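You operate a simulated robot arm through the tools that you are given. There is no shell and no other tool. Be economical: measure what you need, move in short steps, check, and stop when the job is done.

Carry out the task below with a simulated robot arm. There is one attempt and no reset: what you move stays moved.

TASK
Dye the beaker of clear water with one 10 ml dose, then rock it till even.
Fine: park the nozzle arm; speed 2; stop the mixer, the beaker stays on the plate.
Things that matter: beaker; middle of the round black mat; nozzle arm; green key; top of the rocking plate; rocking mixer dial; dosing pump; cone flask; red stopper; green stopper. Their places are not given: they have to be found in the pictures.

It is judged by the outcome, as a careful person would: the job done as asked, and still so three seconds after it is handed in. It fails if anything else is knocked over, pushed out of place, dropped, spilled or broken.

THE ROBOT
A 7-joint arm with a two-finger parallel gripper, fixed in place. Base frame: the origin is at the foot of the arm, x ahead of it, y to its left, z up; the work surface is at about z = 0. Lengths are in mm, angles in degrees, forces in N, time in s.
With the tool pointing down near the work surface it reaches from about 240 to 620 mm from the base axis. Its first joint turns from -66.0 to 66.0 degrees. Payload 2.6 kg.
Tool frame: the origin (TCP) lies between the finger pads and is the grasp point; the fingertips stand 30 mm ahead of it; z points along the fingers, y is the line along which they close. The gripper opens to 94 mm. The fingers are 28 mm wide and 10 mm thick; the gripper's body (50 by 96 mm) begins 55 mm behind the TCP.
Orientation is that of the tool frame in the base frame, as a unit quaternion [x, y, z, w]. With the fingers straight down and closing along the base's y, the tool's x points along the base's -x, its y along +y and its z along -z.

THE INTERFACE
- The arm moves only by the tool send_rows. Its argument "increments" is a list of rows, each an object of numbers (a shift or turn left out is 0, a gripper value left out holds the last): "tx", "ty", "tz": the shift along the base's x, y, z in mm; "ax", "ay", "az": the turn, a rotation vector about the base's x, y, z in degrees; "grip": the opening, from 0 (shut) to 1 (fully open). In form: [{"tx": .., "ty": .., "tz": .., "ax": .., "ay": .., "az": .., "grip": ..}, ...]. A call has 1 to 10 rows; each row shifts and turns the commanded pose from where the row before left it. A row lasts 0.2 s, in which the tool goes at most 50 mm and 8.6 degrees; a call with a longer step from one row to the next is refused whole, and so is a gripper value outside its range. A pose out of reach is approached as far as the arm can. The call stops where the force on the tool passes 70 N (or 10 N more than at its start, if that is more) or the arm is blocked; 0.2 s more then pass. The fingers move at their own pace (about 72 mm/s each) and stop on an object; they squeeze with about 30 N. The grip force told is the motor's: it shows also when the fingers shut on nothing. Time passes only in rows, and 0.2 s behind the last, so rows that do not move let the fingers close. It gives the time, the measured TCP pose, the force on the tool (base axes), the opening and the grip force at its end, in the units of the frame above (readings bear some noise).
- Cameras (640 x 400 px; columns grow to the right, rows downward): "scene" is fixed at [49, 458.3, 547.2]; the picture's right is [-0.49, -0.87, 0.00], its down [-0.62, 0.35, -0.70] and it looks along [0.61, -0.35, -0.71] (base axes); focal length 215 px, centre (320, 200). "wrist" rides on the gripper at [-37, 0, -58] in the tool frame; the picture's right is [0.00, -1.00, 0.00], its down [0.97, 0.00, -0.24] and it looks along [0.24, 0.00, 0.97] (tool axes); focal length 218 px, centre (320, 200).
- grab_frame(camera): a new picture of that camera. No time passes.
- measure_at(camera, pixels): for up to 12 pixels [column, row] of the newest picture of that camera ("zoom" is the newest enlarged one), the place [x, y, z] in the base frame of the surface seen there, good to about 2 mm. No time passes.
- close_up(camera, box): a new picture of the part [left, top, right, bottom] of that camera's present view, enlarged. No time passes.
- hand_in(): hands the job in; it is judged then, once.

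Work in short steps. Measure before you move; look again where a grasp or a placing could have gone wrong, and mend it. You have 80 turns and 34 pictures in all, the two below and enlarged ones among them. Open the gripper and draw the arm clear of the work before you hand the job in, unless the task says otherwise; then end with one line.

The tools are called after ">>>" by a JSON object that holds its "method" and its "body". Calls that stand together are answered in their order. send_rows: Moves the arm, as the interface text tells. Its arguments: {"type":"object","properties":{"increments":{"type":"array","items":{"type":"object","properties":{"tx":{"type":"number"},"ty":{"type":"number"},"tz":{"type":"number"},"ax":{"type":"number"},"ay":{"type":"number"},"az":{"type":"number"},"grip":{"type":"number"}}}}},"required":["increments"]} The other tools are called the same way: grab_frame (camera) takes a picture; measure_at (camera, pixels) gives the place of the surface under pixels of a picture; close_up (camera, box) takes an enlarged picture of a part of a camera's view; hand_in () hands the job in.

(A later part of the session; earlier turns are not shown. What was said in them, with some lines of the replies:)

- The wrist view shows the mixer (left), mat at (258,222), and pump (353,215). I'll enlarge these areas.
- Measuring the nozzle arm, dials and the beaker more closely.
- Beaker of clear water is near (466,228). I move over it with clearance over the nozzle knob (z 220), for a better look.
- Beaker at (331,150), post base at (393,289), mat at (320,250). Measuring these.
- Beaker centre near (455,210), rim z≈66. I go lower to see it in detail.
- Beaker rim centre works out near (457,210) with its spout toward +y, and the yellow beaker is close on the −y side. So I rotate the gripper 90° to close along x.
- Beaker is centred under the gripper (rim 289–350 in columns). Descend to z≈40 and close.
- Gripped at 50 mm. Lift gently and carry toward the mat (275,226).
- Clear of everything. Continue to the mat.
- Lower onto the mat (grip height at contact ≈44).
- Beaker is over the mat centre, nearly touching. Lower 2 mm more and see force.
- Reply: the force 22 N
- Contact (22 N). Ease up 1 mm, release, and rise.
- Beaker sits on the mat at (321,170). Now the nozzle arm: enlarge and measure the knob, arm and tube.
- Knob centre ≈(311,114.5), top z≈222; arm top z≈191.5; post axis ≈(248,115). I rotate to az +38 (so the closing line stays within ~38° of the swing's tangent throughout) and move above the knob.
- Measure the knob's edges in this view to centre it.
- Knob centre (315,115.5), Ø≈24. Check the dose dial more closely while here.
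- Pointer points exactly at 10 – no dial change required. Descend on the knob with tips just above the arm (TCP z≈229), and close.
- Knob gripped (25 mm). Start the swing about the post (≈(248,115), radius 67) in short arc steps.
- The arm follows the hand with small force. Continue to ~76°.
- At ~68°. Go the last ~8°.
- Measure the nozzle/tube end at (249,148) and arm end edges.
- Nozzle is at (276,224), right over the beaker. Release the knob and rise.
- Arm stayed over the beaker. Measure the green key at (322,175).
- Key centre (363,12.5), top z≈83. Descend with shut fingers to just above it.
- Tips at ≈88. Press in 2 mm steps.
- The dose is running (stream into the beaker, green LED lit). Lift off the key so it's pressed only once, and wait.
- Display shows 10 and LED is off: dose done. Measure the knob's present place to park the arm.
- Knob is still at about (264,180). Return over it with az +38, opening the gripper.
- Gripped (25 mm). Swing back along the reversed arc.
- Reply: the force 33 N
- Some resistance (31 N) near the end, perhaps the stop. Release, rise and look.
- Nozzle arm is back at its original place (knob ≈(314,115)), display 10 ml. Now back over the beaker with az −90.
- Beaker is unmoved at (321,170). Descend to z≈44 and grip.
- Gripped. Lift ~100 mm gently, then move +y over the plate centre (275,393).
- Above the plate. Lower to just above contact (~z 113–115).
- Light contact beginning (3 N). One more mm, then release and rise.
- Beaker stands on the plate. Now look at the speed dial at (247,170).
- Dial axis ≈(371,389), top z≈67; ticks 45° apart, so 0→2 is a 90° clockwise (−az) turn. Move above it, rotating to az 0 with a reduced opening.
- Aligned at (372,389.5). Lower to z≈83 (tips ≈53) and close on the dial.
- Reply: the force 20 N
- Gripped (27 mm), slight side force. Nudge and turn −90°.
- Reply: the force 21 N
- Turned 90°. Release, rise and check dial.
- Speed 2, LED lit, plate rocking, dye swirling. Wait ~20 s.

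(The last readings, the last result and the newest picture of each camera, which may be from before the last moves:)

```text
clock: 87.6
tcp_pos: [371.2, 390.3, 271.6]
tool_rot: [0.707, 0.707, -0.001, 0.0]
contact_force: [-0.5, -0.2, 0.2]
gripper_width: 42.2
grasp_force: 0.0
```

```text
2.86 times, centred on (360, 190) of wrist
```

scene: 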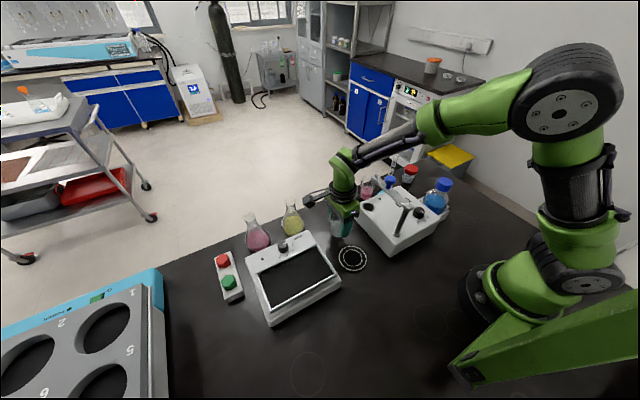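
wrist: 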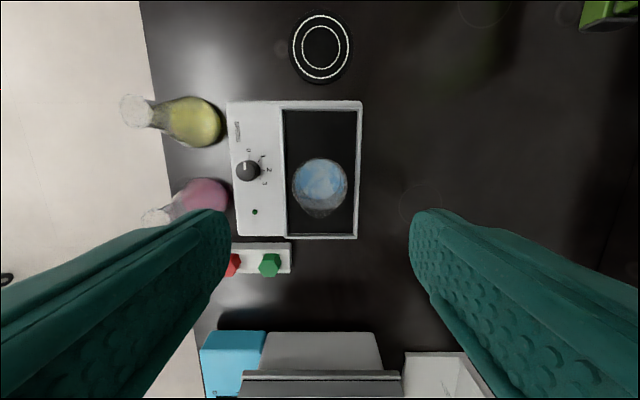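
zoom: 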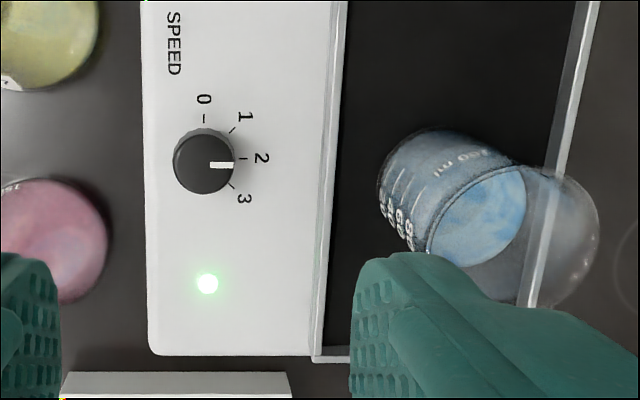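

Streaks fading but still present. Wait ~22 s more.

>>> {"method": "send_rows", "body": {"increments": [{}, {}, {}, {}, {}, {}, {}, {}, {}, {}]}}

>>> {"method": "send_rows", "body": {"increments": [{}, {}, {}, {}, {}, {}, {}, {}, {}, {}]}}

>>> {"method": "send_rows", "body": {"increments": [{}, {}, {}, {}, {}, {}, {}, {}, {}, {}]}}

>>> {"method": "send_rows", "body": {"increments": [{}, {}, {}, {}, {}, {}, {}, {}, {}, {}]}}

>>> {"method": "send_rows", "body": {"increments": [{}, {}, {}, {}, {}, {}, {}, {}, {}, {}]}}

>>> {"method": "send_rows", "body": {"increments": [{}, {}, {}, {}, {}, {}, {}, {}, {}, {}]}}

>>> {"method": "send_rows", "body": {"increments": [{}, {}, {}, {}, {}, {}, {}, {}, {}, {}]}}

>>> {"method": "send_rows", "body": {"increments": [{}, {}, {}, {}, {}, {}, {}, {}, {}, {}]}}

>>> {"method": "send_rows", "body": {"increments": [{}, {}, {}, {}, {}, {}, {}, {}, {}, {}]}}

>>> {"method": "send_rows", "body": {"increments": [{}, {}, {}, {}, {}, {}, {}, {}, {}, {}]}}

>>> {"method": "close_up", "body": {"camera": "wrist", "box": [270, 120, 450, 260]}}

```text
clock: 89.8
tcp_pos: [370.5, 388.9, 270.7]
tool_rot: [0.707, 0.707, 0.0, 0.0]
contact_force: [0.0, 0.1, 0.0]
gripper_width: 42.1
grasp_force: 0.1
```

```text
clock: 92.0
tcp_pos: [372.4, 389.5, 271.0]
tool_rot: [0.707, 0.708, 0.0, -0.001]
contact_force: [0.1, 0.1, 0.7]
gripper_width: 42.4
grasp_force: 0.0
```

```text
clock: 94.2
tcp_pos: [369.2, 390.4, 270.0]
tool_rot: [0.707, 0.707, 0.0, 0.0]
contact_force: [-0.1, 0.3, -0.1]
gripper_width: 42.1
grasp_force: 0.0
```

```text
clock: 96.4
tcp_pos: [371.0, 389.3, 269.9]
tool_rot: [0.707, 0.707, 0.0, 0.0]
contact_force: [-0.1, -0.8, -1.2]
gripper_width: 42.4
grasp_force: 0.1
```

```text
clock: 98.6
tcp_pos: [370.8, 389.1, 271.5]
tool_rot: [0.707, 0.707, 0.0, 0.0]
contact_force: [0.7, -0.7, -0.4]
gripper_width: 42.3
grasp_force: 0.1
```

```text
clock: 100.8
tcp_pos: [372.0, 389.4, 271.2]
tool_rot: [0.707, 0.707, 0.0, -0.001]
contact_force: [0.4, -0.7, 0.2]
gripper_width: 42.3
grasp_force: 0.0
```

```text
clock: 103.0
tcp_pos: [371.1, 389.9, 269.9]
tool_rot: [0.707, 0.707, 0.0, 0.0]
contact_force: [-0.4, 0.2, 0.4]
gripper_width: 42.4
grasp_force: 0.0
```

```text
clock: 105.2
tcp_pos: [370.3, 390.0, 270.4]
tool_rot: [0.707, 0.707, 0.0, 0.0]
contact_force: [-0.1, 0.2, 0.2]
gripper_width: 42.6
grasp_force: 0.1
```

```text
clock: 107.4
tcp_pos: [369.8, 389.4, 270.3]
tool_rot: [0.707, 0.708, 0.001, 0.0]
contact_force: [-0.1, 0.4, -0.4]
gripper_width: 42.2
grasp_force: 0.0
```

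```text
clock: 109.6
tcp_pos: [371.1, 390.2, 271.0]
tool_rot: [0.707, 0.707, 0.001, 0.0]
contact_force: [0.0, 0.4, -0.4]
gripper_width: 42.2
grasp_force: 0.1
```

```text
2.86 times, centred on (360, 190) of wrist
```

zoom: 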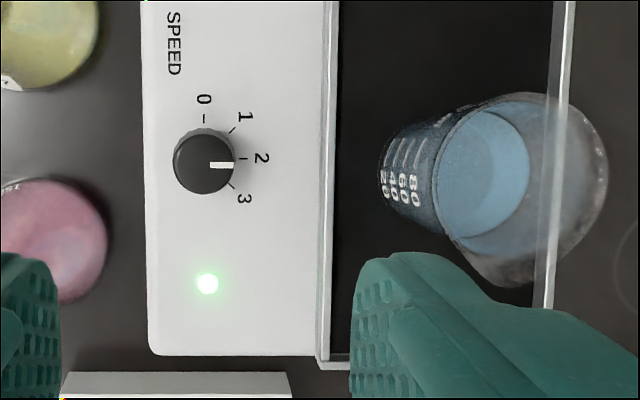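

The colour is even now. Descend on the dial again to turn it back to 0.

>>> {"method": "send_rows", "body": {"increments": [{"tz": -45}, {"tz": -45}, {"tz": -45}, {"tz": -35}, {"tz": -18}, {}, {"grip": 0.1}, {"grip": 0.1}, {"grip": 0.1}, {}]}}

```text
clock: 111.8
tcp_pos: [370.8, 388.2, 82.4]
tool_rot: [0.707, 0.708, 0.001, 0.001]
contact_force: [12.2, 6.6, -9.2]
gripper_width: 26.5
grasp_force: 45.1
```

>>> {"method": "send_rows", "body": {"increments": [{"az": 8.2}, {"az": 8.2}, {"az": 8.2}, {"az": 8.2}, {"az": 8.2}, {"az": 8.2}, {"az": 8.2}, {"az": 8.2}, {"az": 8.2}, {"az": 8.2}]}}

>>> {"method": "send_rows", "body": {"increments": [{"az": 8}, {}, {"grip": 0.45}, {"grip": 0.45}, {"tz": 20}, {"tz": 40}, {"tz": 45}, {"tz": 45}, {"tz": 45}, {}]}}

>>> {"method": "close_up", "body": {"camera": "scene", "box": [210, 150, 460, 330]}}

```text
clock: 114.0
tcp_pos: [372.2, 390.4, 83.8]
tool_rot: [0.066, 0.998, 0.001, 0.003]
contact_force: [21.2, 19.1, -22.0]
gripper_width: 26.5
grasp_force: 44.6
```

```text
clock: 116.2
tcp_pos: [372.1, 388.2, 278.0]
tool_rot: [0.0, 1.0, 0.0, 0.0]
contact_force: [0.7, -0.3, 0.2]
gripper_width: 42.6
grasp_force: 0.1
```

```text
2.22 times, centred on (335, 240) of scene
```

zoom: 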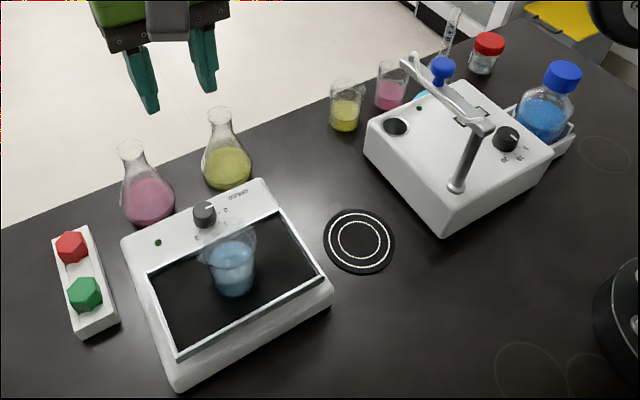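

Mixer LED is off, plate level, beaker on it evenly blue, nozzle arm parked as at the start. Draw clear, open, and hand in.

>>> {"method": "send_rows", "body": {"increments": [{"tz": 30, "grip": 1}, {"tz": 30, "ty": -20}, {"ty": -30}, {}, {}]}}

>>> {"method": "hand_in", "body": {}}

```text
clock: 117.4
tcp_pos: [372.6, 338.3, 339.6]
tool_rot: [0.0, 1.0, 0.0, 0.0]
contact_force: [0.1, -0.2, 0.2]
gripper_width: 94.1
grasp_force: 0.1
```

```text
The job is handed in.
```

The beaker got one 10 ml dose of dye and was rocked at speed 2 until the colour was even. The mixer is off, the beaker is still on the plate, the nozzle arm is parked, and the job is handed in.
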